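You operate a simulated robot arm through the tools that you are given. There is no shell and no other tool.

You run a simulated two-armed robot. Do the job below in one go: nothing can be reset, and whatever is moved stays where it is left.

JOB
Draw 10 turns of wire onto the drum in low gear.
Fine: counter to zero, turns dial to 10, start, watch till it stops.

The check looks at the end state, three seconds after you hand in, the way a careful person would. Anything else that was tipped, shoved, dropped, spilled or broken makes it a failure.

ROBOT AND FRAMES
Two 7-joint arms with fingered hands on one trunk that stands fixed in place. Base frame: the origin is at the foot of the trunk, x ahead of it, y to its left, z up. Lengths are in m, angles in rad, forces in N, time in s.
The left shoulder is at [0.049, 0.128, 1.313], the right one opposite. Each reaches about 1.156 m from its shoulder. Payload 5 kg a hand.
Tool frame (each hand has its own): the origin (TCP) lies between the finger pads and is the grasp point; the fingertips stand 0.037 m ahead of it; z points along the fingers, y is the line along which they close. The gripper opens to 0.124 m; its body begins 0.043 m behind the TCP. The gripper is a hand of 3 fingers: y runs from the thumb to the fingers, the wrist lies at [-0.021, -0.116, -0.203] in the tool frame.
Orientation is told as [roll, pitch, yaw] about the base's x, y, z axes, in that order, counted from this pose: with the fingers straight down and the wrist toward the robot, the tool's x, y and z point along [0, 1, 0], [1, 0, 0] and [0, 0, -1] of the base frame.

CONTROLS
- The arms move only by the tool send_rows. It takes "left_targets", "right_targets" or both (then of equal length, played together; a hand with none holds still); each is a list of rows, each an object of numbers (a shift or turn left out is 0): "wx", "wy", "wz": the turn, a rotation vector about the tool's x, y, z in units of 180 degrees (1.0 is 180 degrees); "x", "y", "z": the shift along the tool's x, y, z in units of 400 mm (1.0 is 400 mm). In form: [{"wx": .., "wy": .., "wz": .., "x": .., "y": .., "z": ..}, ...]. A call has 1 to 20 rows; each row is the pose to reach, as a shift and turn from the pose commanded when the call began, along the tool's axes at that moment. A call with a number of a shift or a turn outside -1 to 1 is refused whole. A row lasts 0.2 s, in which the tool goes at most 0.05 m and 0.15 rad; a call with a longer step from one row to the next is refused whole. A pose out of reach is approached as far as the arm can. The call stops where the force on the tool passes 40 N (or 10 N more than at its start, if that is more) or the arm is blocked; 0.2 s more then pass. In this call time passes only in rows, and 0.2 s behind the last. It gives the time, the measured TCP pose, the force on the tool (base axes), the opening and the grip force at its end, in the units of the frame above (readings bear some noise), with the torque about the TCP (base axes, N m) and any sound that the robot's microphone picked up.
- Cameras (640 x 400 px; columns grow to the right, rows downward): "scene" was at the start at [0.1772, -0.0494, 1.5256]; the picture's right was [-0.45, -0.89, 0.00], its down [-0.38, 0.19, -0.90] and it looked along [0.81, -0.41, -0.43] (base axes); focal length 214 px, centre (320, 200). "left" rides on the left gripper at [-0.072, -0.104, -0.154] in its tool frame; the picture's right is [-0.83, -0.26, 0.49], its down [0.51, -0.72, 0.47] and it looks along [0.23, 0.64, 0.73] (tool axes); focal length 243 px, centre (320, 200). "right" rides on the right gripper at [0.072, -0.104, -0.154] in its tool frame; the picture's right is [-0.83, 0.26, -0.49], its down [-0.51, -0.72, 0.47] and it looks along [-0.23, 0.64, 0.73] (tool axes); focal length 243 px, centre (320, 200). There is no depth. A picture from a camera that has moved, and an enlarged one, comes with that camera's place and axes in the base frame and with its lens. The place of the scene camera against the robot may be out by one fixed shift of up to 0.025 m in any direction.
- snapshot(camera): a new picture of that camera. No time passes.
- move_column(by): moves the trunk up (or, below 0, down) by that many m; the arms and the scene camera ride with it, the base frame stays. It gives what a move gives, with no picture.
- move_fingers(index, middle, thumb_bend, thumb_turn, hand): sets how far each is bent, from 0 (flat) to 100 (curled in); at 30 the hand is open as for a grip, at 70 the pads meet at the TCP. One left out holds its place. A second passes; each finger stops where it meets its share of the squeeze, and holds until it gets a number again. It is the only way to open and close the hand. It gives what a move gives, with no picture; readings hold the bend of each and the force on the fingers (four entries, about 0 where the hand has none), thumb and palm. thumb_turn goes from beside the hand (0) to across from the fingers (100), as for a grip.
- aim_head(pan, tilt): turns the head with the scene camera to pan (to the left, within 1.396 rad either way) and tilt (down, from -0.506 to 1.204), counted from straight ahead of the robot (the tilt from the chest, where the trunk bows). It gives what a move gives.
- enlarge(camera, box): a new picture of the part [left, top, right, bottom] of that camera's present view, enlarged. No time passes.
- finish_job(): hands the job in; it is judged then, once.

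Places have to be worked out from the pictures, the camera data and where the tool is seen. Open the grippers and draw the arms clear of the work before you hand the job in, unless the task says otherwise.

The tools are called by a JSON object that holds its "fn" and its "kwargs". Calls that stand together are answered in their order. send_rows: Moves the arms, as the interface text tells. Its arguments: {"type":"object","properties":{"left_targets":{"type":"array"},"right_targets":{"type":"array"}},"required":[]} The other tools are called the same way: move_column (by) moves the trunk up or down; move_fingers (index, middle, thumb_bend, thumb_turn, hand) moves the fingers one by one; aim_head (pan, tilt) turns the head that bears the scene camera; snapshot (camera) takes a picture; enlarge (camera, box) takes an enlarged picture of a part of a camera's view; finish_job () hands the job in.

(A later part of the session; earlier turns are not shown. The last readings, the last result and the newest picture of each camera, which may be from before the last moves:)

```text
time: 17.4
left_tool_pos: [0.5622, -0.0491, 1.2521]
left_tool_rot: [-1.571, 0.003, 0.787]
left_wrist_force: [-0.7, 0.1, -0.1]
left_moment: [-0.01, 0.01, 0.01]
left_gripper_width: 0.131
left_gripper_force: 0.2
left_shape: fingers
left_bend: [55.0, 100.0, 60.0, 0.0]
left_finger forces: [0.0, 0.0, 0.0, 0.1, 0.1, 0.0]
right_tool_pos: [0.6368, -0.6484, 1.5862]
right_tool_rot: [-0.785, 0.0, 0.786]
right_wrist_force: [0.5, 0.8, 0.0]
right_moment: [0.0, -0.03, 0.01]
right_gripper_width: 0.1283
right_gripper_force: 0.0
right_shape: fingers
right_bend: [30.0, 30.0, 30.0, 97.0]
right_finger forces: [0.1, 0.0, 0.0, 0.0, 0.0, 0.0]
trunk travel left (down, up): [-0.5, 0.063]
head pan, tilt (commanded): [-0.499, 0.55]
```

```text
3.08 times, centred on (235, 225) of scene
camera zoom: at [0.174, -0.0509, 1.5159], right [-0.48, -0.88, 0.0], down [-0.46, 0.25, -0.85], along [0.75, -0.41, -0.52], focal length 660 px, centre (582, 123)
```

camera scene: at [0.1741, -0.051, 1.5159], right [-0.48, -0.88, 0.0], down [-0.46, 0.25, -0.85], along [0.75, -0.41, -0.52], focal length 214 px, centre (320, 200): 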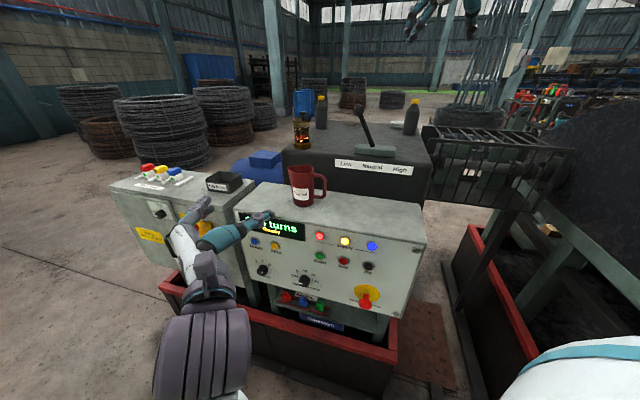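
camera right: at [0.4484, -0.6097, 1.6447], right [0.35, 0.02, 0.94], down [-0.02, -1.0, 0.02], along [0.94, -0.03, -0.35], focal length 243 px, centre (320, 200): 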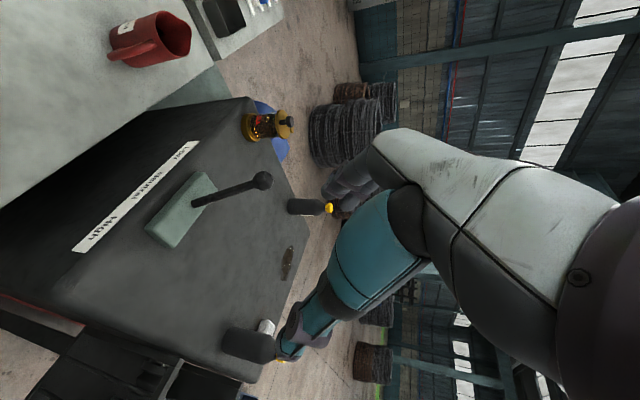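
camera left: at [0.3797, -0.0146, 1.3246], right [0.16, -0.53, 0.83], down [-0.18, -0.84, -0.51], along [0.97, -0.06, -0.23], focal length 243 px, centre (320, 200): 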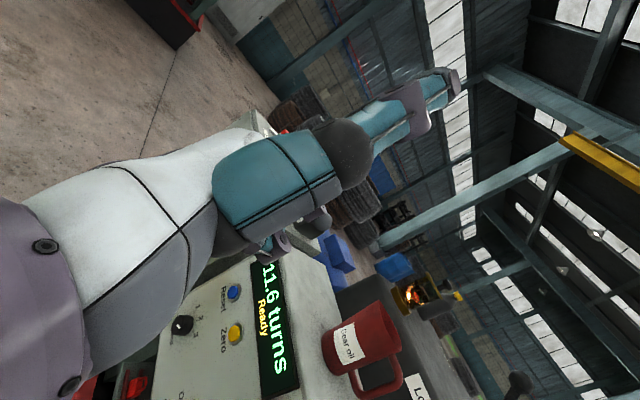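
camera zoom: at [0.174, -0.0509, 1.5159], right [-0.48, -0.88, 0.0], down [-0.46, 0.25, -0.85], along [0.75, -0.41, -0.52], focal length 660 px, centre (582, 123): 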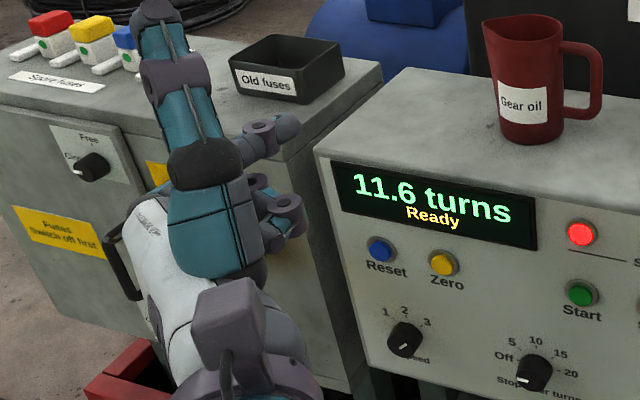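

The thumb now stands up, clear of the panel plane, and the index points forward with the middle curled under. I zoom in to locate the index fingertip.

{"fn": "enlarge", "kwargs": {"camera": "left", "box": [230, 160, 370, 270]}}

{"fn": "enlarge", "kwargs": {"camera": "scene", "box": [190, 185, 250, 245]}}

{"fn": "snapshot", "kwargs": {"camera": "right"}}

```text
3.64 times, centred on (300, 215) of left
camera zoom: at [0.3797, -0.0146, 1.3246], right [0.16, -0.53, 0.83], down [-0.18, -0.84, -0.51], along [0.97, -0.06, -0.23], focal length 882 px, centre (393, 146)
```

zoom: 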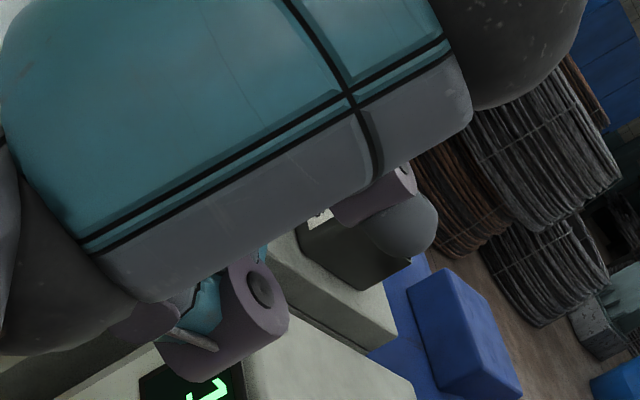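

```text
6.67 times, centred on (220, 215) of scene
camera zoom: at [0.174, -0.0509, 1.5159], right [-0.48, -0.88, 0.0], down [-0.46, 0.25, -0.85], along [0.75, -0.41, -0.52], focal length 1430 px, centre (987, 100)
```

zoom: 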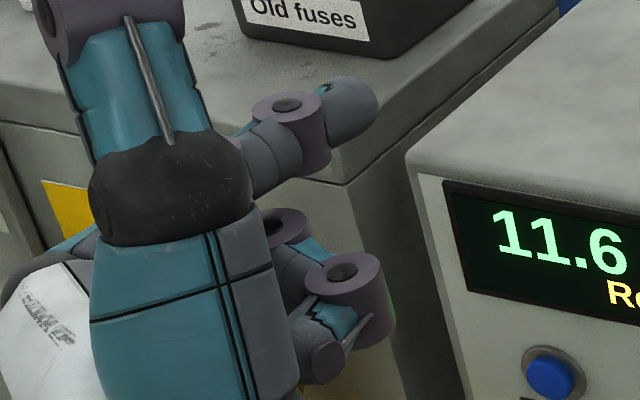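

```text
taken
camera right: at [0.4505, -0.6086, 1.6443], right [0.35, 0.02, 0.94], down [-0.02, -1.0, 0.03], along [0.94, -0.03, -0.35], focal length 243 px, centre (320, 200)
```

right: 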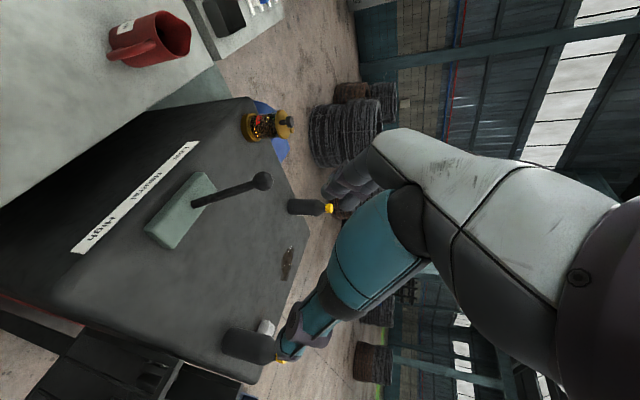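

The index tip works out at about tool offset (-0.015, +0.025, +0.03), the foremost part of the hand. I lower the hand in front of the panel, then advance until the tip is about 5 cm from the Zero button.

{"fn": "send_rows", "kwargs": {"left_targets": [{"x": 0.1}, {"x": 0.2}, {"x": 0.3}, {"x": 0.4}, {"x": 0.5}, {"x": 0.6}, {"x": 0.7}, {"x": 0.8025}, {"x": 0.8025, "y": 0.02, "z": 0.09}, {"x": 0.8025, "y": 0.04, "z": 0.18}, {"x": 0.8025, "y": 0.06, "z": 0.27}, {"x": 0.8025, "y": 0.07, "z": 0.36}]}}

{"fn": "snapshot", "kwargs": {"camera": "left"}}

{"fn": "snapshot", "kwargs": {"camera": "scene"}}

{"fn": "enlarge", "kwargs": {"camera": "scene", "box": [200, 190, 330, 310]}}

```text
time: 18.6
left_tool_pos: [0.5952, -0.0459, 1.1479]
left_tool_rot: [-1.671, -0.148, 0.783]
left_wrist_force: [-0.1, 0.5, 0.3]
left_moment: [0.0, -0.02, -0.05]
left_gripper_width: 0.1308
left_gripper_force: 0.1
left_shape: fingers
left_bend: [55.0, 100.0, 60.0, 0.0]
left_finger forces: [0.0, 0.1, 0.1, 0.0, 0.1, 0.0]
right_tool_pos: [0.639, -0.6478, 1.5844]
right_tool_rot: [-0.783, 0.002, 0.785]
right_wrist_force: [0.3, 0.7, 0.1]
right_moment: [0.0, -0.02, 0.0]
right_gripper_width: 0.1285
right_gripper_force: 0.0
right_shape: fingers
right_bend: [30.0, 30.0, 30.0, 97.0]
right_finger forces: [0.0, 0.0, 0.0, 0.0, 0.0, 0.0]
trunk travel left (down, up): [-0.5, 0.063]
head pan, tilt (commanded): [-0.499, 0.55]
stopped in row 5 (left hand): the arm was blocked; the commanded pose is now the measured one
```

```text
taken
camera left: at [0.4028, -0.0115, 1.189], right [0.01, -0.56, 0.83], down [-0.09, -0.82, -0.56], along [1.0, -0.07, -0.06], focal length 243 px, centre (320, 200)
```

left: 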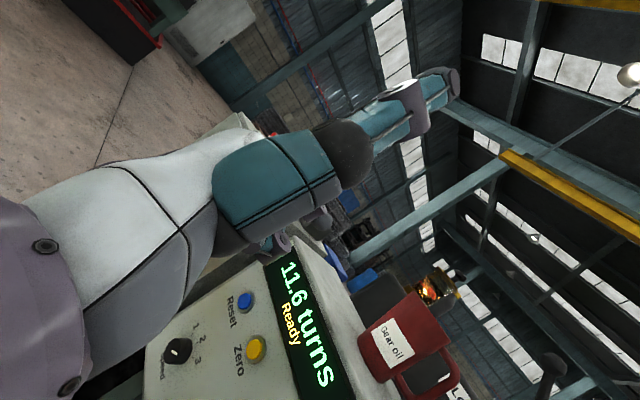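

```text
taken
camera scene: at [0.1754, -0.0506, 1.5149], right [-0.48, -0.88, 0.0], down [-0.46, 0.25, -0.85], along [0.75, -0.41, -0.52], focal length 214 px, centre (320, 200)
```

scene: 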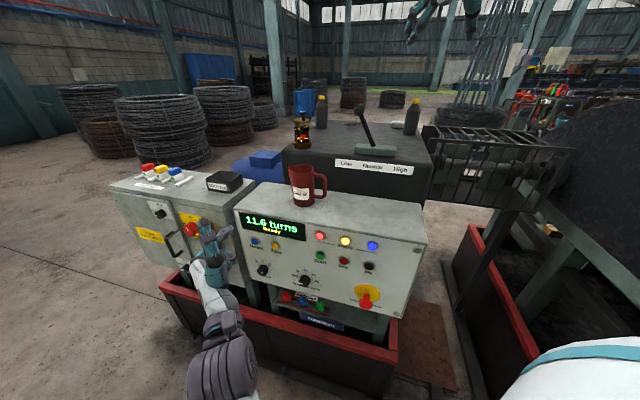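

```text
3.33 times, centred on (265, 250) of scene
camera zoom: at [0.1754, -0.0506, 1.5149], right [-0.48, -0.88, 0.0], down [-0.46, 0.25, -0.85], along [0.75, -0.41, -0.52], focal length 715 px, centre (503, 33)
```

zoom: 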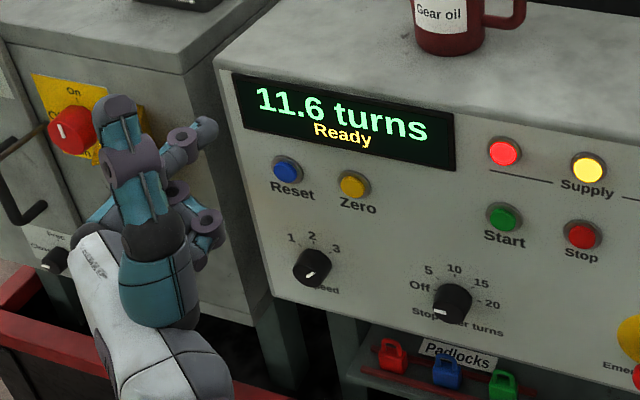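

The left arm was blocked at z 1.15 with no force on the tool, which points to a wrist joint limit from reaching down with a level hand. Lowering the trunk would keep the comfortable arm shape, so I look right to check what lies under the right arm.

{"fn": "aim_head", "kwargs": {"pan": -1.3, "tilt": 0.5}}

{"fn": "snapshot", "kwargs": {"camera": "scene"}}

{"fn": "aim_head", "kwargs": {"pan": -0.9, "tilt": 1.1}}

{"fn": "snapshot", "kwargs": {"camera": "scene"}}

{"fn": "aim_head", "kwargs": {"pan": 0.2, "tilt": 1.0}}

{"fn": "snapshot", "kwargs": {"camera": "scene"}}

```text
time: 19.7
left_tool_pos: [0.5944, -0.0473, 1.1493]
left_tool_rot: [-1.669, -0.148, 0.783]
left_wrist_force: [-0.6, -0.1, 0.7]
left_moment: [0.02, 0.0, -0.01]
left_gripper_width: 0.1309
left_gripper_force: 0.0
left_shape: fingers
left_bend: [55.0, 100.0, 60.0, 0.0]
left_finger forces: [0.0, 0.0, 0.1, 0.0, 0.0, 0.0]
right_tool_pos: [0.6379, -0.648, 1.5864]
right_tool_rot: [-0.786, 0.0, 0.785]
right_wrist_force: [0.6, -0.5, 0.2]
right_moment: [-0.01, -0.03, -0.02]
right_gripper_width: 0.1285
right_gripper_force: 0.1
right_shape: fingers
right_bend: [30.0, 30.0, 30.0, 97.0]
right_finger forces: [0.1, 0.1, 0.0, 0.0, 0.0, 0.1]
trunk travel left (down, up): [-0.5, 0.063]
head pan, tilt (commanded): [-1.3, 0.499]
```

```text
taken
camera scene: at [0.1196, -0.0957, 1.5204], right [-0.96, -0.27, 0.0], down [-0.13, 0.46, -0.88], along [0.24, -0.85, -0.48], focal length 214 px, centre (320, 200)
```

scene: 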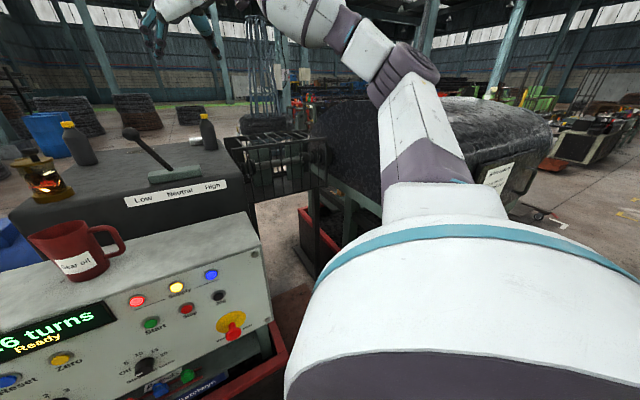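

```text
time: 20.7
left_tool_pos: [0.5946, -0.0457, 1.1499]
left_tool_rot: [-1.67, -0.148, 0.784]
left_wrist_force: [-0.8, -0.5, 0.4]
left_moment: [0.02, -0.03, -0.01]
left_gripper_width: 0.1309
left_gripper_force: 0.0
left_shape: fingers
left_bend: [55.0, 100.0, 60.0, 0.0]
left_finger forces: [0.0, 0.1, 0.1, 0.1, 0.0, 0.1]
right_tool_pos: [0.6372, -0.6489, 1.5874]
right_tool_rot: [-0.786, 0.001, 0.785]
right_wrist_force: [1.0, -0.3, 0.7]
right_moment: [-0.01, -0.02, 0.01]
right_gripper_width: 0.1285
right_gripper_force: 0.1
right_shape: fingers
right_bend: [30.0, 30.0, 30.0, 97.0]
right_finger forces: [0.0, 0.1, 0.0, 0.0, 0.0, 0.0]
trunk travel left (down, up): [-0.5, 0.063]
head pan, tilt (commanded): [-0.901, 1.1]
```

```text
taken
camera scene: at [0.1342, -0.0576, 1.4728], right [-0.78, -0.62, 0.0], down [-0.55, 0.7, -0.45], along [0.28, -0.36, -0.89], focal length 214 px, centre (320, 200)
```

scene: 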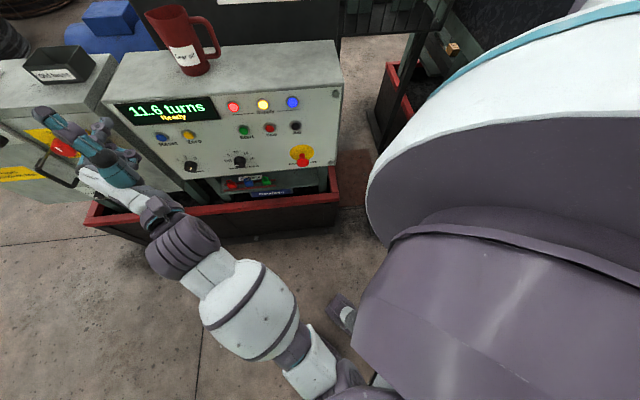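

```text
time: 22.1
left_tool_pos: [0.5945, -0.0473, 1.1496]
left_tool_rot: [-1.67, -0.147, 0.784]
left_wrist_force: [-0.1, 0.1, 0.5]
left_moment: [0.0, 0.03, -0.02]
left_gripper_width: 0.1306
left_gripper_force: 0.0
left_shape: fingers
left_bend: [55.0, 100.0, 60.0, 0.0]
left_finger forces: [0.0, 0.0, 0.0, 0.1, 0.0, 0.1]
right_tool_pos: [0.6365, -0.6491, 1.586]
right_tool_rot: [-0.786, -0.001, 0.785]
right_wrist_force: [-0.9, -1.1, -0.6]
right_moment: [-0.01, 0.01, -0.02]
right_gripper_width: 0.1284
right_gripper_force: 0.1
right_shape: fingers
right_bend: [30.0, 30.0, 30.0, 97.0]
right_finger forces: [0.1, 0.0, 0.0, 0.1, 0.1, 0.0]
trunk travel left (down, up): [-0.5, 0.063]
head pan, tilt (commanded): [0.201, 1.0]
```

```text
taken
camera scene: at [0.1633, 0.0058, 1.4794], right [0.2, -0.98, 0.0], down [-0.82, -0.17, -0.54], along [0.53, 0.11, -0.84], focal length 214 px, centre (320, 200)
```

scene: 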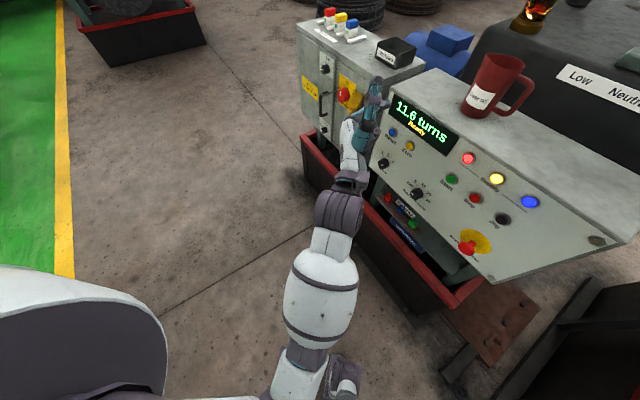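

The left elbow is tucked low by the trunk, so lowering the trunk is the sound way. I put the left hand back into its good pose and at the same time raise and draw back the right hand so it clears everything on the way down.

{"fn": "send_rows", "kwargs": {"left_targets": [{"wx": -0.0003, "wy": 0.0045, "wz": -0.0067, "x": -0.038, "y": -0.0034, "z": -0.0037}, {"wx": -0.0007, "wy": 0.009, "wz": -0.0135, "x": -0.077, "y": -0.0069, "z": -0.0074}, {"wx": -0.001, "wy": 0.0135, "wz": -0.0202, "x": -0.115, "y": -0.0103, "z": -0.011}, {"wx": -0.0013, "wy": 0.018, "wz": -0.0269, "x": -0.153, "y": -0.0137, "z": -0.0149}, {"wx": -0.0016, "wy": 0.0225, "wz": -0.0336, "x": -0.191, "y": -0.017, "z": -0.0186}, {"wx": -0.002, "wy": 0.027, "wz": -0.0404, "x": -0.23, "y": -0.0206, "z": -0.0223}, {"wx": -0.0023, "wy": 0.0315, "wz": -0.0471, "x": -0.268, "y": -0.024, "z": -0.026}], "right_targets": [{"x": -0.0148, "z": -0.0862}, {"x": -0.0296, "z": -0.1724}, {"x": -0.0444, "z": -0.2586}, {"x": -0.0591, "z": -0.3449}, {"x": -0.0739, "z": -0.4311}, {"x": -0.0887, "z": -0.5173}, {"x": -0.1035, "z": -0.6035}]}}

{"fn": "aim_head", "kwargs": {"pan": -0.9, "tilt": 0.5}}

{"fn": "snapshot", "kwargs": {"camera": "scene"}}

{"fn": "snapshot", "kwargs": {"camera": "right"}}

```text
time: 23.7
left_tool_pos: [0.5597, -0.0486, 1.253]
left_tool_rot: [-1.57, 0.002, 0.784]
left_wrist_force: [-0.4, 0.0, 0.0]
left_moment: [-0.01, 0.0, -0.01]
left_gripper_width: 0.1311
left_gripper_force: 0.1
left_shape: fingers
left_bend: [55.0, 100.0, 60.0, 0.0]
left_finger forces: [0.0, 0.1, 0.0, 0.1, 0.0, 0.0]
right_tool_pos: [0.5348, -0.545, 1.7883]
right_tool_rot: [-0.787, -0.003, 0.784]
right_wrist_force: [-0.2, 0.2, -0.1]
right_moment: [-0.01, -0.02, -0.02]
right_gripper_width: 0.1285
right_gripper_force: 0.0
right_shape: fingers
right_bend: [30.0, 30.0, 30.0, 97.0]
right_finger forces: [0.0, 0.0, 0.1, 0.0, 0.0, 0.1]
trunk travel left (down, up): [-0.5, 0.063]
head pan, tilt (commanded): [0.201, 1.0]
```

```text
time: 25.0
left_tool_pos: [0.5609, -0.0493, 1.2521]
left_tool_rot: [-1.57, -0.001, 0.784]
left_wrist_force: [0.8, -0.4, 0.6]
left_moment: [0.01, -0.02, 0.01]
left_gripper_width: 0.1308
left_gripper_force: 0.0
left_shape: fingers
left_bend: [55.0, 100.0, 60.0, 0.0]
left_finger forces: [0.0, 0.1, 0.1, 0.0, 0.0, 0.0]
right_tool_pos: [0.5365, -0.5471, 1.7856]
right_tool_rot: [-0.785, -0.001, 0.785]
right_wrist_force: [-0.8, -0.4, -0.1]
right_moment: [-0.01, 0.0, 0.02]
right_gripper_width: 0.1286
right_gripper_force: 0.0
right_shape: fingers
right_bend: [30.0, 30.0, 30.0, 97.0]
right_finger forces: [0.0, 0.0, 0.0, 0.0, 0.0, 0.1]
trunk travel left (down, up): [-0.5, 0.063]
head pan, tilt (commanded): [-0.901, 0.499]
```

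```text
taken
camera scene: at [0.1516, -0.0791, 1.5205], right [-0.78, -0.62, 0.0], down [-0.3, 0.38, -0.88], along [0.55, -0.69, -0.48], focal length 214 px, centre (320, 200)
```

scene: 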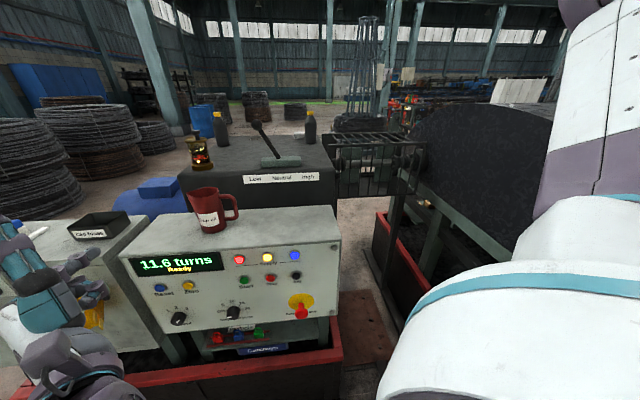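

```text
taken
camera right: at [0.3497, -0.507, 1.8439], right [0.35, 0.02, 0.94], down [-0.02, -1.0, 0.03], along [0.94, -0.03, -0.35], focal length 243 px, centre (320, 200)
```

right: 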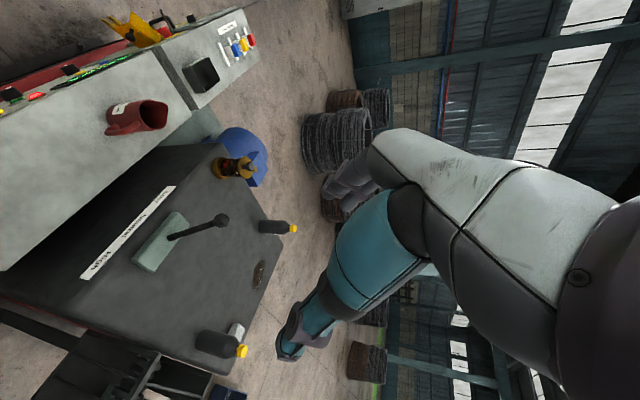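

Both hands are placed: right at z 1.79, left at (0.56, -0.05, 1.25). I lower the trunk by 0.2 m first and check.

{"fn": "move_column", "kwargs": {"by": -0.2}}

{"fn": "snapshot", "kwargs": {"camera": "scene"}}

```text
time: 27.2
left_tool_pos: [0.577, -0.053, 0.9449]
left_tool_rot: [-1.428, 0.178, 0.8]
left_wrist_force: [0.4, 0.2, 0.0]
left_moment: [0.03, 0.0, -0.02]
left_gripper_width: 0.1308
left_gripper_force: 0.0
left_shape: fingers
left_bend: [55.0, 100.0, 60.0, 0.0]
left_finger forces: [0.0, 0.1, 0.1, 0.0, 0.0, 0.0]
right_tool_pos: [0.5363, -0.5488, 1.5881]
right_tool_rot: [-0.787, -0.002, 0.786]
right_wrist_force: [0.2, -0.1, 1.0]
right_moment: [-0.02, -0.01, 0.0]
right_gripper_width: 0.1287
right_gripper_force: 0.0
right_shape: fingers
right_bend: [30.0, 30.0, 30.0, 97.0]
right_finger forces: [0.0, 0.0, 0.0, 0.1, 0.0, 0.1]
trunk travel left (down, up): [-0.3, 0.263]
head pan, tilt (commanded): [-0.901, 0.499]
```

```text
taken
camera scene: at [0.2235, -0.0793, 1.3015], right [-0.78, -0.62, 0.0], down [-0.3, 0.38, -0.88], along [0.55, -0.69, -0.48], focal length 214 px, centre (320, 200)
```

scene: 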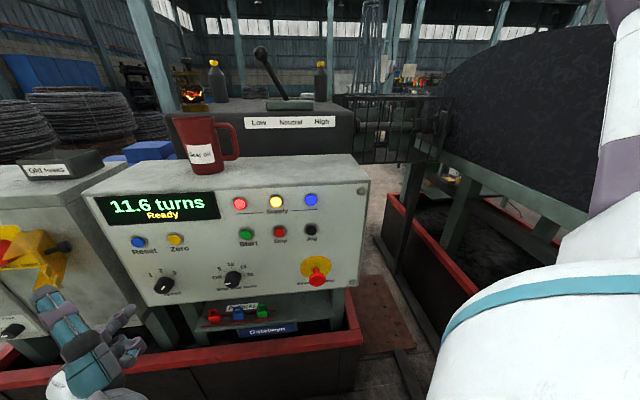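

The right hand rode down exactly 0.2 m, but the left hand dropped 0.31 m and turned, so something in its arm chain gave way or was re-solved. I look at the left arm before going further.

{"fn": "aim_head", "kwargs": {"pan": 0.1, "tilt": 1.1}}

{"fn": "snapshot", "kwargs": {"camera": "scene"}}

{"fn": "snapshot", "kwargs": {"camera": "left"}}

```text
time: 28.4
left_tool_pos: [0.5772, -0.0506, 0.9449]
left_tool_rot: [-1.43, 0.182, 0.803]
left_wrist_force: [0.6, 0.0, -0.1]
left_moment: [0.02, 0.02, -0.01]
left_gripper_width: 0.1308
left_gripper_force: 0.1
left_shape: fingers
left_bend: [55.0, 100.0, 60.0, 0.0]
left_finger forces: [0.0, 0.0, 0.0, 0.0, 0.0, 0.0]
right_tool_pos: [0.5373, -0.5484, 1.5862]
right_tool_rot: [-0.786, 0.0, 0.785]
right_wrist_force: [-0.1, 0.2, -0.2]
right_moment: [-0.01, -0.01, 0.01]
right_gripper_width: 0.1287
right_gripper_force: 0.0
right_shape: fingers
right_bend: [30.0, 30.0, 30.0, 97.0]
right_finger forces: [0.0, 0.0, 0.0, 0.0, 0.0, 0.0]
trunk travel left (down, up): [-0.3, 0.263]
head pan, tilt (commanded): [0.099, 1.1]
```

```text
taken
camera scene: at [0.2304, -0.0018, 1.2527], right [0.1, -1.0, 0.0], down [-0.89, -0.09, -0.45], along [0.45, 0.04, -0.89], focal length 214 px, centre (320, 200)
```

scene: 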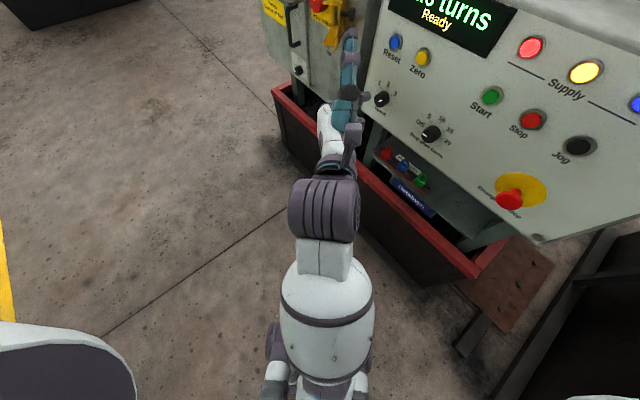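

```text
taken
camera left: at [0.4158, -0.0134, 1.0555], right [0.35, -0.51, 0.79], down [-0.28, -0.86, -0.43], along [0.89, -0.07, -0.44], focal length 243 px, centre (320, 200)
```

left: 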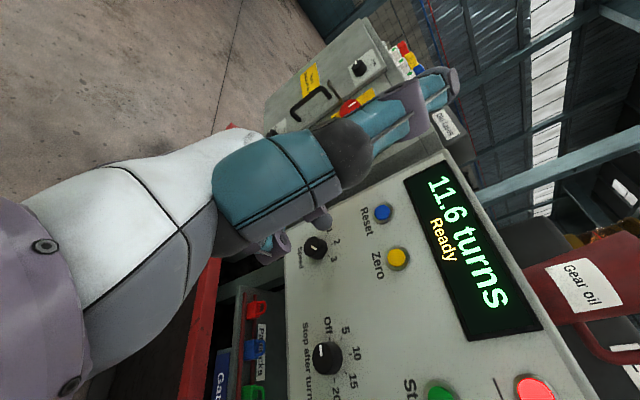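

The left hand sits clear in front of the panel at about button height. I send a zero-shift row to see whether the commanded pose matches the measured one.

{"fn": "send_rows", "kwargs": {"left_targets": [{"x": 0.0}]}}

{"fn": "enlarge", "kwargs": {"camera": "left", "box": [220, 130, 540, 400]}}

{"fn": "enlarge", "kwargs": {"camera": "scene", "box": [260, 0, 500, 200]}}

```text
time: 28.8
left_tool_pos: [0.5771, -0.0501, 0.9442]
left_tool_rot: [-1.429, 0.18, 0.804]
left_wrist_force: [0.4, 0.3, -1.5]
left_moment: [-0.02, 0.0, 0.02]
left_gripper_width: 0.1311
left_gripper_force: 0.0
left_shape: fingers
left_bend: [55.0, 100.0, 60.0, 0.0]
left_finger forces: [0.1, 0.1, 0.0, 0.0, 0.0, 0.1]
right_tool_pos: [0.537, -0.5488, 1.5854]
right_tool_rot: [-0.785, 0.001, 0.786]
right_wrist_force: [0.4, -0.1, -0.5]
right_moment: [-0.01, 0.03, -0.03]
right_gripper_width: 0.1288
right_gripper_force: 0.1
right_shape: fingers
right_bend: [30.0, 30.0, 30.0, 97.0]
right_finger forces: [0.1, 0.0, 0.0, 0.1, 0.0, 0.0]
trunk travel left (down, up): [-0.3, 0.263]
head pan, tilt (commanded): [0.099, 1.1]
```

```text
1.48 times, centred on (380, 265) of left
camera zoom: at [0.4158, -0.0133, 1.0555], right [0.35, -0.51, 0.79], down [-0.28, -0.86, -0.43], along [0.89, -0.07, -0.44], focal length 359 px, centre (231, 104)
```

zoom: 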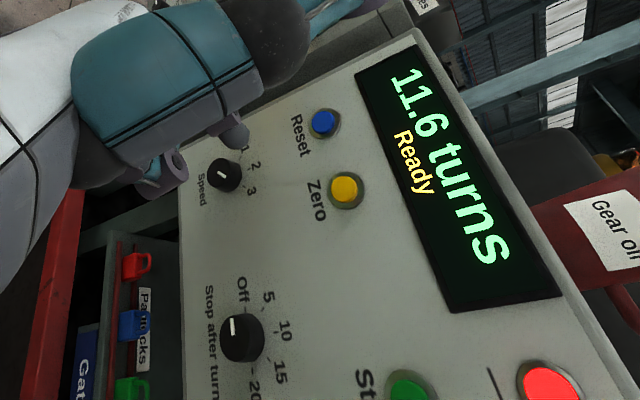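

```text
2.00 times, centred on (380, 100) of scene
camera zoom: at [0.2303, -0.0018, 1.2526], right [0.1, -0.99, 0.0], down [-0.89, -0.09, -0.45], along [0.45, 0.05, -0.89], focal length 429 px, centre (200, 400)
```

zoom: 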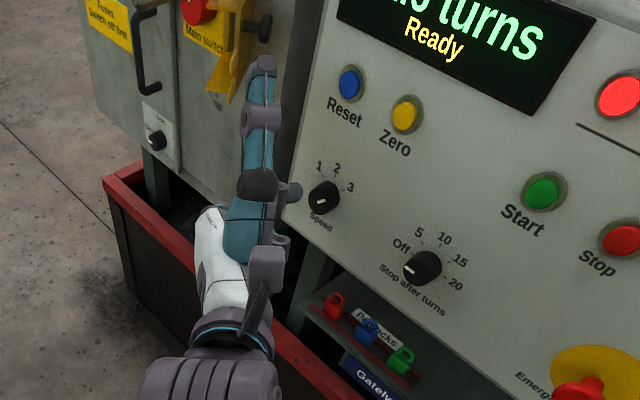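

The left camera now sees the panel squarely: Zero at (0.766, -0.1755, 0.947) and Start at (0.648, -0.294, 0.947), consistent with the earlier fix. I advance the index tip to about 4 cm in front of Zero.

{"fn": "send_rows", "kwargs": {"left_targets": [{"x": -0.0102, "y": 0.0072, "z": 0.077}, {"x": -0.0204, "y": 0.0144, "z": 0.154}, {"x": -0.0306, "y": 0.0216, "z": 0.231}, {"x": -0.0408, "y": 0.0288, "z": 0.308}, {"x": -0.051, "y": 0.036, "z": 0.385}]}}

{"fn": "snapshot", "kwargs": {"camera": "left"}}

{"fn": "aim_head", "kwargs": {"pan": -0.35, "tilt": 0.75}}

{"fn": "snapshot", "kwargs": {"camera": "scene"}}

{"fn": "enlarge", "kwargs": {"camera": "scene", "box": [180, 80, 380, 240]}}

```text
time: 30.0
left_tool_pos: [0.6957, -0.1474, 0.9196]
left_tool_rot: [-1.398, 0.17, 0.801]
left_wrist_force: [0.1, 0.6, -0.3]
left_moment: [0.0, -0.01, 0.0]
left_gripper_width: 0.1309
left_gripper_force: 0.1
left_shape: fingers
left_bend: [55.0, 100.0, 60.0, 0.0]
left_finger forces: [0.0, 0.0, 0.1, 0.2, 0.1, 0.0]
right_tool_pos: [0.5382, -0.5481, 1.5855]
right_tool_rot: [-0.785, 0.0, 0.784]
right_wrist_force: [-0.4, -0.8, -0.3]
right_moment: [0.01, 0.0, -0.05]
right_gripper_width: 0.1286
right_gripper_force: 0.0
right_shape: fingers
right_bend: [30.0, 30.0, 30.0, 97.0]
right_finger forces: [0.0, 0.1, 0.0, 0.1, 0.0, 0.1]
trunk travel left (down, up): [-0.3, 0.263]
head pan, tilt (commanded): [0.099, 1.1]
```

```text
taken
camera left: at [0.5349, -0.1127, 1.034], right [0.36, -0.53, 0.77], down [-0.29, -0.84, -0.45], along [0.89, -0.06, -0.46], focal length 243 px, centre (320, 200)
```

left: 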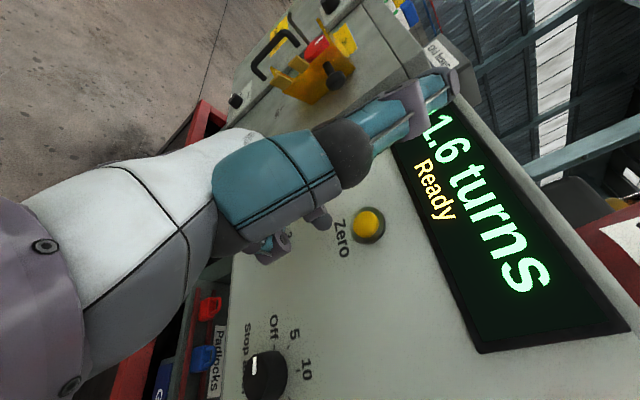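

```text
time: 30.9
left_tool_pos: [0.6943, -0.1476, 0.9192]
left_tool_rot: [-1.399, 0.171, 0.801]
left_wrist_force: [0.2, 0.0, -1.0]
left_moment: [-0.02, -0.01, 0.01]
left_gripper_width: 0.1308
left_gripper_force: 0.1
left_shape: fingers
left_bend: [55.0, 100.0, 60.0, 0.0]
left_finger forces: [0.1, 0.0, 0.1, 0.0, 0.0, 0.0]
right_tool_pos: [0.5373, -0.549, 1.5875]
right_tool_rot: [-0.786, 0.001, 0.787]
right_wrist_force: [0.2, 0.4, 0.0]
right_moment: [0.01, 0.0, 0.0]
right_gripper_width: 0.1287
right_gripper_force: 0.1
right_shape: fingers
right_bend: [30.0, 30.0, 30.0, 97.0]
right_finger forces: [0.1, 0.0, 0.1, 0.1, 0.0, 0.0]
trunk travel left (down, up): [-0.3, 0.263]
head pan, tilt (commanded): [-0.351, 0.75]
```

```text
taken
camera scene: at [0.2455, -0.0365, 1.2784], right [-0.34, -0.94, 0.0], down [-0.64, 0.23, -0.73], along [0.69, -0.25, -0.68], focal length 214 px, centre (320, 200)
```

scene: 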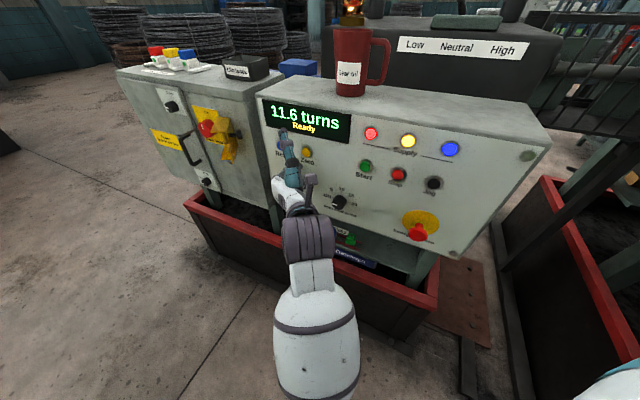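

```text
2.50 times, centred on (280, 160) of scene
camera zoom: at [0.2455, -0.0365, 1.2784], right [-0.34, -0.94, 0.0], down [-0.64, 0.23, -0.73], along [0.69, -0.25, -0.68], focal length 536 px, centre (420, 300)
```

zoom: 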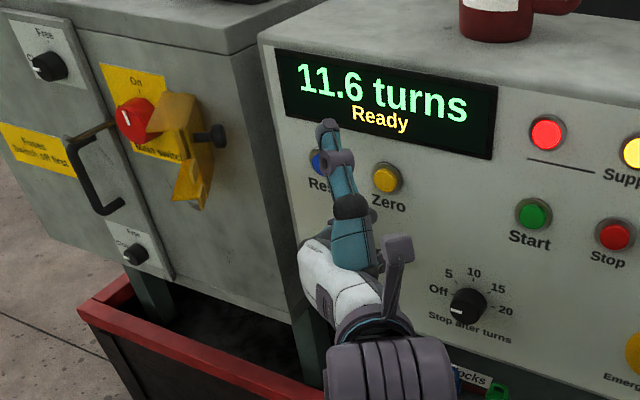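

The tip works out at (0.7345, -0.147, 0.925), about 2 cm low and 4 cm short of Zero. I raise it and close to about 1 cm, then check again.

{"fn": "send_rows", "kwargs": {"left_targets": [{"x": -0.0343, "y": -0.002, "z": 0.02}, {"x": -0.0685, "y": -0.004, "z": 0.045}, {"x": -0.0685, "y": -0.004, "z": 0.072}]}}

{"fn": "snapshot", "kwargs": {"camera": "left"}}

{"fn": "enlarge", "kwargs": {"camera": "left", "box": [240, 150, 460, 300]}}

{"fn": "enlarge", "kwargs": {"camera": "scene", "box": [240, 90, 360, 200]}}

```text
time: 31.7
left_tool_pos: [0.7181, -0.1662, 0.9466]
left_tool_rot: [-1.403, 0.172, 0.801]
left_wrist_force: [-15.0, 14.6, -0.1]
left_moment: [0.02, 0.03, 0.86]
left_gripper_width: 0.1312
left_gripper_force: 10.5
left_shape: fingers
left_bend: [55.0, 100.0, 60.0, 0.0]
left_finger forces: [21.9, 0.0, 0.1, 0.0, 0.1, 0.0]
right_tool_pos: [0.5332, -0.5444, 1.5892]
right_tool_rot: [-0.788, 0.0, 0.785]
right_wrist_force: [-0.5, 1.0, -0.9]
right_moment: [-0.03, -0.02, -0.01]
right_gripper_width: 0.1289
right_gripper_force: 0.0
right_shape: fingers
right_bend: [30.0, 30.0, 30.0, 97.0]
right_finger forces: [0.0, 0.0, 0.0, 0.0, 0.0, 0.0]
trunk travel left (down, up): [-0.3, 0.263]
head pan, tilt (commanded): [-0.351, 0.75]
heard: click
```

```text
taken
camera left: at [0.557, -0.1314, 1.0597], right [0.36, -0.53, 0.77], down [-0.29, -0.85, -0.45], along [0.89, -0.06, -0.46], focal length 243 px, centre (320, 200)
```

left: 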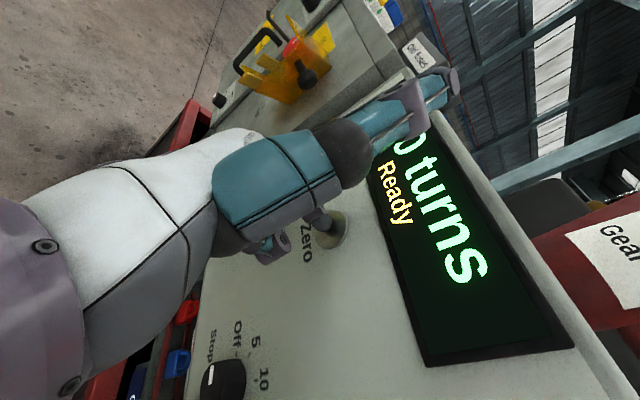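

```text
2.67 times, centred on (350, 225) of left
camera zoom: at [0.557, -0.1314, 1.0597], right [0.36, -0.53, 0.77], down [-0.29, -0.85, -0.45], along [0.89, -0.06, -0.46], focal length 647 px, centre (240, 133)
```

zoom: 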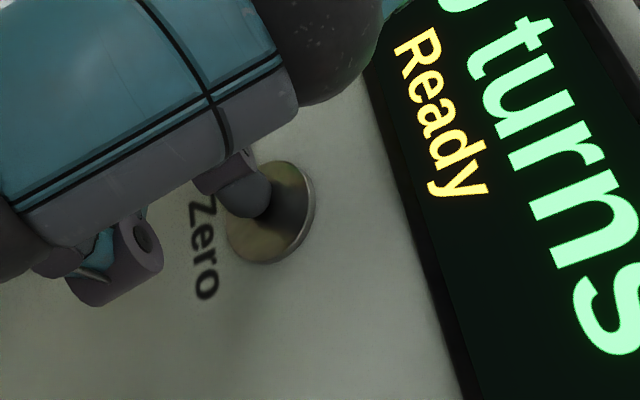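

```text
3.64 times, centred on (300, 145) of scene
camera zoom: at [0.2423, -0.0336, 1.2792], right [-0.34, -0.94, 0.0], down [-0.64, 0.23, -0.73], along [0.69, -0.25, -0.68], focal length 780 px, centre (393, 400)
```

zoom: 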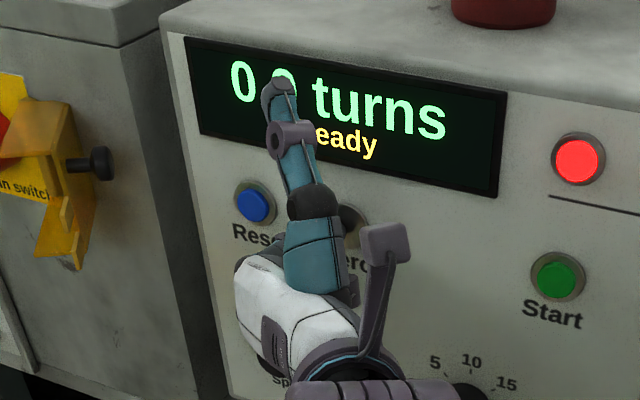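

A click, the index read 22 N, and the counter now shows 0.0 turns. I back the finger off and move to a standoff in front of the turns dial, squaring the hand to the panel on the way.

{"fn": "send_rows", "kwargs": {"left_targets": [{"x": 0.012, "y": 0.001, "z": -0.073}, {"x": 0.025, "y": 0.002, "z": -0.146}, {"x": 0.1065, "y": -0.027, "z": -0.144, "wx": 0.0001, "wy": -0.0133, "wz": 0.0138}, {"x": 0.188, "y": -0.056, "z": -0.142, "wx": 0.0002, "wy": -0.0265, "wz": 0.0276}, {"x": 0.2695, "y": -0.084, "z": -0.14, "wx": 0.0003, "wy": -0.0398, "wz": 0.0414}, {"x": 0.351, "y": -0.113, "z": -0.138, "wx": 0.0004, "wy": -0.053, "wz": 0.0552}, {"x": 0.4325, "y": -0.142, "z": -0.1365, "wx": 0.0004, "wy": -0.053, "wz": 0.0552}]}}

{"fn": "enlarge", "kwargs": {"camera": "scene", "box": [230, 80, 480, 250]}}

{"fn": "snapshot", "kwargs": {"camera": "left"}}

```text
time: 33.5
left_tool_pos: [0.6417, -0.1732, 0.8723]
left_tool_rot: [-1.678, -0.073, 0.798]
left_wrist_force: [-0.6, 0.7, 0.5]
left_moment: [0.03, 0.0, -0.03]
left_gripper_width: 0.1305
left_gripper_force: 0.1
left_shape: fingers
left_bend: [55.0, 100.0, 60.0, 0.0]
left_finger forces: [0.0, 0.0, 0.1, 0.0, 0.0, 0.1]
right_tool_pos: [0.5366, -0.5483, 1.5861]
right_tool_rot: [-0.786, -0.001, 0.784]
right_wrist_force: [0.4, 0.0, 1.3]
right_moment: [0.02, 0.01, 0.03]
right_gripper_width: 0.1286
right_gripper_force: 0.0
right_shape: fingers
right_bend: [30.0, 30.0, 30.0, 97.0]
right_finger forces: [0.1, 0.1, 0.0, 0.1, 0.1, 0.2]
trunk travel left (down, up): [-0.3, 0.263]
head pan, tilt (commanded): [-0.351, 0.75]
stopped in row 7 (left hand): the arm was blocked; the commanded pose is now the measured one
```

```text
2.35 times, centred on (355, 165) of scene
camera zoom: at [0.245, -0.0367, 1.2786], right [-0.34, -0.94, 0.0], down [-0.64, 0.23, -0.73], along [0.69, -0.25, -0.68], focal length 505 px, centre (238, 282)
```

zoom: 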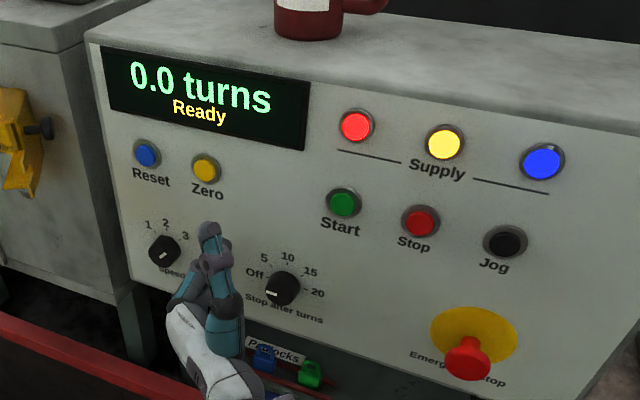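

```text
taken
camera left: at [0.4515, -0.1383, 0.9207], right [0.06, -0.51, 0.86], down [-0.1, -0.86, -0.51], along [0.99, -0.06, -0.1], focal length 243 px, centre (320, 200)
```

left: 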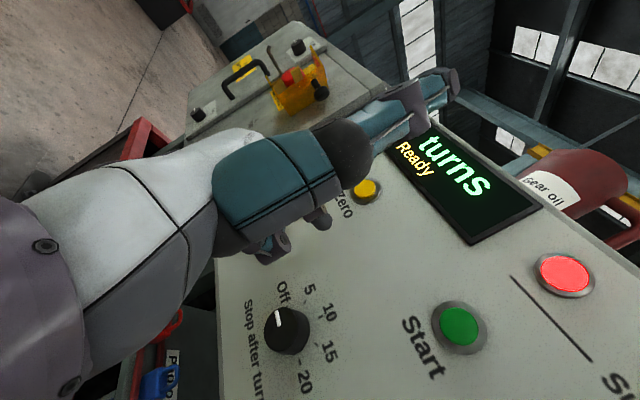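

The arm was blocked again with the hand tipped up slightly, so the level handshake pose close to the body is hitting an arm limit. I look down at the elbow to see which way to free it.

{"fn": "aim_head", "kwargs": {"pan": 0.3, "tilt": 1.2}}

{"fn": "snapshot", "kwargs": {"camera": "scene"}}

{"fn": "aim_head", "kwargs": {"pan": 1.0, "tilt": 1.2}}

{"fn": "snapshot", "kwargs": {"camera": "scene"}}

```text
time: 34.6
left_tool_pos: [0.6427, -0.1716, 0.8737]
left_tool_rot: [-1.681, -0.074, 0.801]
left_wrist_force: [-0.1, -0.2, -0.3]
left_moment: [-0.01, 0.0, -0.01]
left_gripper_width: 0.1308
left_gripper_force: 0.1
left_shape: fingers
left_bend: [55.0, 100.0, 60.0, 0.0]
left_finger forces: [0.1, 0.0, 0.0, 0.1, 0.0, 0.0]
right_tool_pos: [0.5369, -0.549, 1.5866]
right_tool_rot: [-0.785, 0.0, 0.785]
right_wrist_force: [-0.7, 0.8, -0.6]
right_moment: [-0.02, 0.0, 0.02]
right_gripper_width: 0.1287
right_gripper_force: 0.1
right_shape: fingers
right_bend: [30.0, 30.0, 30.0, 97.0]
right_finger forces: [0.1, 0.0, 0.1, 0.0, 0.0, 0.0]
trunk travel left (down, up): [-0.3, 0.263]
head pan, tilt (commanded): [0.3, 1.201]
```

```text
taken
camera scene: at [0.2209, 0.0084, 1.2467], right [0.3, -0.96, 0.0], down [-0.89, -0.28, -0.36], along [0.35, 0.11, -0.93], focal length 214 px, centre (320, 200)
```

scene: 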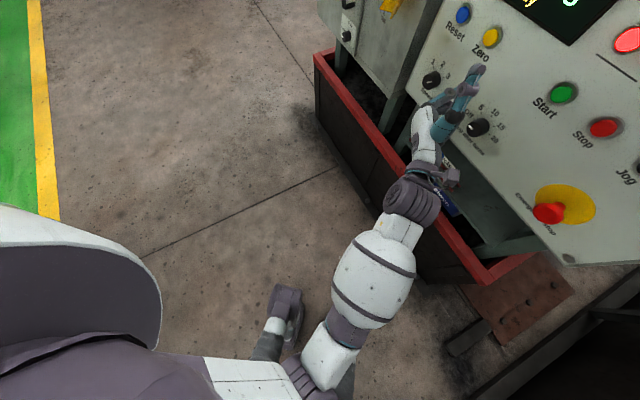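

```text
time: 35.6
left_tool_pos: [0.6429, -0.172, 0.8743]
left_tool_rot: [-1.681, -0.074, 0.8]
left_wrist_force: [-0.4, -0.6, -0.2]
left_moment: [0.03, 0.0, -0.03]
left_gripper_width: 0.1309
left_gripper_force: 0.1
left_shape: fingers
left_bend: [55.0, 100.0, 60.0, 0.0]
left_finger forces: [0.0, 0.0, 0.0, 0.0, 0.0, 0.1]
right_tool_pos: [0.5373, -0.5482, 1.5867]
right_tool_rot: [-0.786, -0.001, 0.785]
right_wrist_force: [0.6, 0.2, 0.1]
right_moment: [0.02, 0.0, 0.03]
right_gripper_width: 0.1288
right_gripper_force: 0.1
right_shape: fingers
right_bend: [30.0, 30.0, 30.0, 97.0]
right_finger forces: [0.0, 0.1, 0.0, 0.0, 0.1, 0.0]
trunk travel left (down, up): [-0.3, 0.263]
head pan, tilt (commanded): [1.0, 1.201]
```

```text
taken
camera scene: at [0.1977, 0.039, 1.2468], right [0.84, -0.54, 0.0], down [-0.5, -0.78, -0.36], along [0.2, 0.3, -0.93], focal length 214 px, centre (320, 200)
```

scene: 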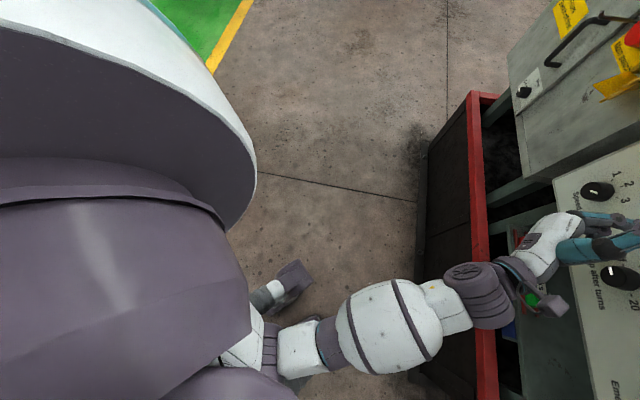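

The left upper arm is folded across the front of the trunk, so the elbow runs into the column. Rolling the hand palm-down (clockwise about its own axis) should swing the elbow outward, and that is also the grip I want for the dial, so I try the roll here in free space.

{"fn": "send_rows", "kwargs": {"left_targets": [{"wz": 0.04}, {"wz": 0.08}, {"wz": 0.12}, {"wz": 0.16}, {"wz": 0.2}, {"wz": 0.24}, {"wz": 0.28}, {"wz": 0.32}, {"wz": 0.36}, {"wz": 0.4}, {"wz": 0.44}, {"wz": 0.48}, {"wz": 0.5}]}}

{"fn": "aim_head", "kwargs": {"pan": 0.3, "tilt": 1.2}}

{"fn": "snapshot", "kwargs": {"camera": "scene"}}

{"fn": "snapshot", "kwargs": {"camera": "left"}}

```text
time: 38.4
left_tool_pos: [0.6417, -0.1709, 0.8734]
left_tool_rot: [2.529, -1.438, 2.979]
left_wrist_force: [0.2, 0.3, -0.3]
left_moment: [0.02, 0.02, 0.0]
left_gripper_width: 0.1311
left_gripper_force: 0.0
left_shape: fingers
left_bend: [55.0, 100.0, 60.0, 0.0]
left_finger forces: [0.0, 0.0, 0.0, 0.0, 0.1, 0.0]
right_tool_pos: [0.5374, -0.5485, 1.5859]
right_tool_rot: [-0.786, 0.0, 0.784]
right_wrist_force: [0.8, 0.3, -0.1]
right_moment: [0.0, 0.01, 0.0]
right_gripper_width: 0.1287
right_gripper_force: 0.1
right_shape: fingers
right_bend: [30.0, 30.0, 30.0, 97.0]
right_finger forces: [0.1, 0.0, 0.0, 0.0, 0.0, 0.1]
trunk travel left (down, up): [-0.3, 0.263]
head pan, tilt (commanded): [1.0, 1.201]
```

```text
time: 39.5
left_tool_pos: [0.6417, -0.1712, 0.8736]
left_tool_rot: [2.54, -1.439, 2.967]
left_wrist_force: [-0.2, 0.7, 0.0]
left_moment: [-0.01, 0.0, -0.06]
left_gripper_width: 0.1305
left_gripper_force: 0.1
left_shape: fingers
left_bend: [55.0, 100.0, 60.0, 0.0]
left_finger forces: [0.0, 0.0, 0.0, 0.0, 0.0, 0.1]
right_tool_pos: [0.5373, -0.548, 1.5866]
right_tool_rot: [-0.785, -0.001, 0.785]
right_wrist_force: [0.1, 0.3, 0.3]
right_moment: [-0.03, -0.03, 0.03]
right_gripper_width: 0.1284
right_gripper_force: 0.1
right_shape: fingers
right_bend: [30.0, 30.0, 30.0, 97.0]
right_finger forces: [0.0, 0.0, 0.1, 0.0, 0.0, 0.0]
trunk travel left (down, up): [-0.3, 0.263]
head pan, tilt (commanded): [0.3, 1.201]
```

```text
taken
camera scene: at [0.2209, 0.0085, 1.2468], right [0.3, -0.95, 0.0], down [-0.89, -0.28, -0.36], along [0.35, 0.11, -0.93], focal length 214 px, centre (320, 200)
```

scene: 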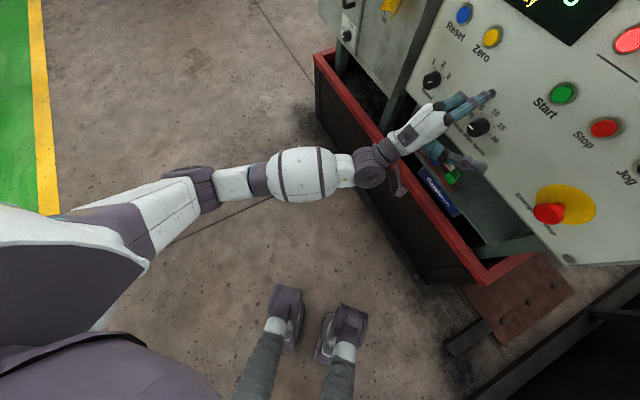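

```text
taken
camera left: at [0.4965, -0.118, 0.7479], right [-0.2, -0.94, -0.27], down [0.78, 0.02, -0.63], along [0.6, -0.33, 0.73], focal length 243 px, centre (320, 200)
```

left: 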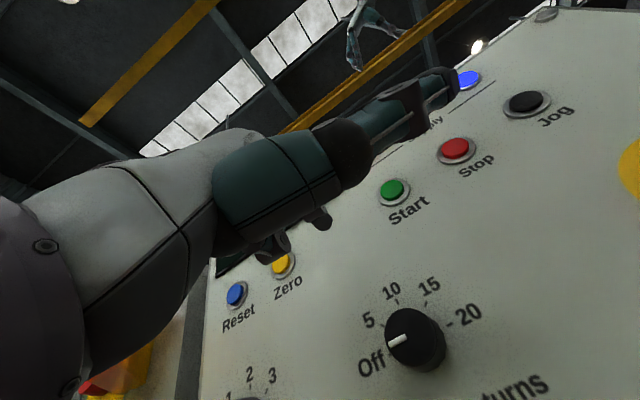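

The elbow swung out to the left and the roll finished without a block. Now I square the fingers to the panel, center the hand in front of the dial at a standoff, and form a partly open grip.

{"fn": "send_rows", "kwargs": {"left_targets": [{"wx": 0.011, "x": -0.027, "y": -0.06, "z": -0.011}, {"wx": 0.022, "x": -0.055, "y": -0.12, "z": -0.022}, {"wx": 0.034, "x": -0.082, "y": -0.181, "z": -0.0325}]}}

{"fn": "move_fingers", "kwargs": {"hand": "left", "index": 45, "middle": 45, "thumb_bend": 45, "thumb_turn": 98}}

{"fn": "snapshot", "kwargs": {"camera": "left"}}

{"fn": "aim_head", "kwargs": {"pan": -0.2, "tilt": 0.95}}

{"fn": "snapshot", "kwargs": {"camera": "scene"}}

```text
time: 40.3
left_tool_pos: [0.6184, -0.1879, 0.7961]
left_tool_rot: [1.597, -1.496, -2.366]
left_wrist_force: [-0.1, 0.1, 0.9]
left_moment: [0.0, 0.0, 0.03]
left_gripper_width: 0.131
left_gripper_force: 0.0
left_shape: fingers
left_bend: [55.0, 100.0, 60.0, 0.0]
left_finger forces: [0.1, 0.1, 0.0, 0.0, 0.0, 0.0]
right_tool_pos: [0.5378, -0.5488, 1.5857]
right_tool_rot: [-0.785, 0.0, 0.785]
right_wrist_force: [-0.6, -0.7, -0.1]
right_moment: [0.01, -0.02, 0.01]
right_gripper_width: 0.1289
right_gripper_force: 0.0
right_shape: fingers
right_bend: [30.0, 30.0, 30.0, 97.0]
right_finger forces: [0.0, 0.1, 0.0, 0.0, 0.0, 0.0]
trunk travel left (down, up): [-0.3, 0.263]
head pan, tilt (commanded): [0.3, 1.201]
```

```text
time: 41.3
left_tool_pos: [0.6195, -0.1893, 0.7983]
left_tool_rot: [1.601, -1.493, -2.373]
left_wrist_force: [0.2, 0.2, 0.3]
left_moment: [-0.01, -0.01, 0.0]
left_gripper_width: 0.0829
left_gripper_force: 0.0
left_shape: fingers
left_bend: [45.0, 45.0, 45.0, 97.0]
left_finger forces: [0.0, 0.0, 0.0, 0.0, 0.0, 0.0]
right_tool_pos: [0.5364, -0.5486, 1.5871]
right_tool_rot: [-0.784, 0.001, 0.786]
right_wrist_force: [0.5, -0.7, -1.1]
right_moment: [0.0, -0.02, 0.02]
right_gripper_width: 0.1285
right_gripper_force: 0.1
right_shape: fingers
right_bend: [30.0, 30.0, 30.0, 97.0]
right_finger forces: [0.0, 0.0, 0.0, 0.1, 0.1, 0.0]
trunk travel left (down, up): [-0.3, 0.263]
head pan, tilt (commanded): [0.3, 1.201]
```

```text
taken
camera left: at [0.4646, -0.1277, 0.6885], right [-0.21, -0.92, -0.32], down [0.73, 0.07, -0.68], along [0.65, -0.38, 0.66], focal length 243 px, centre (320, 200)
```

left: 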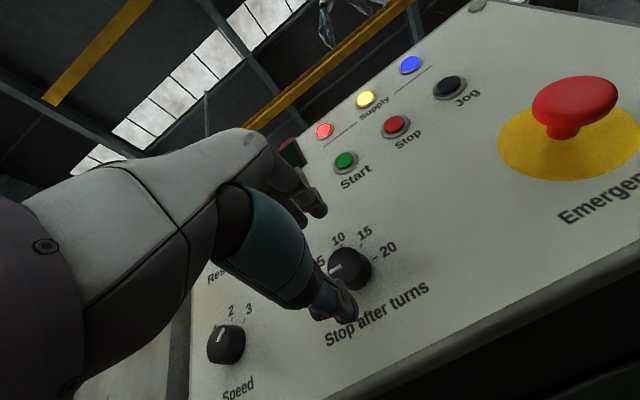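

```text
time: 42.2
left_tool_pos: [0.6198, -0.1894, 0.7986]
left_tool_rot: [1.6, -1.497, -2.371]
left_wrist_force: [0.7, -0.6, 0.4]
left_moment: [0.01, 0.0, -0.02]
left_gripper_width: 0.0828
left_gripper_force: 0.0
left_shape: fingers
left_bend: [45.0, 45.0, 45.0, 97.0]
left_finger forces: [0.0, 0.0, 0.0, 0.0, 0.1, 0.0]
right_tool_pos: [0.5367, -0.5486, 1.5861]
right_tool_rot: [-0.787, 0.001, 0.784]
right_wrist_force: [0.3, -0.3, 0.2]
right_moment: [-0.02, -0.01, 0.0]
right_gripper_width: 0.1287
right_gripper_force: 0.1
right_shape: fingers
right_bend: [30.0, 30.0, 30.0, 97.0]
right_finger forces: [0.0, 0.1, 0.0, 0.0, 0.1, 0.1]
trunk travel left (down, up): [-0.3, 0.263]
head pan, tilt (commanded): [-0.201, 0.949]
```

```text
taken
camera scene: at [0.2388, -0.0225, 1.2629], right [-0.2, -0.98, 0.0], down [-0.8, 0.16, -0.58], along [0.57, -0.12, -0.81], focal length 214 px, centre (320, 200)
```

scene: 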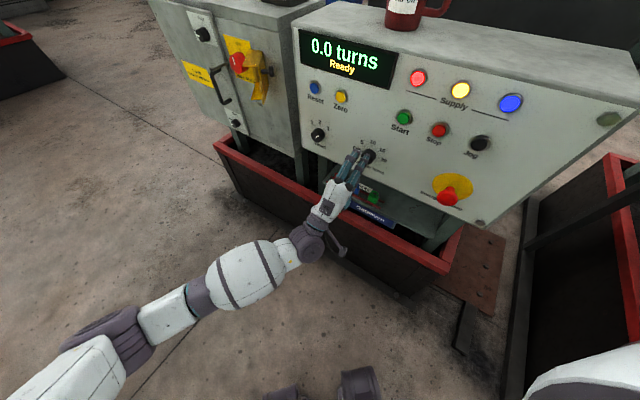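

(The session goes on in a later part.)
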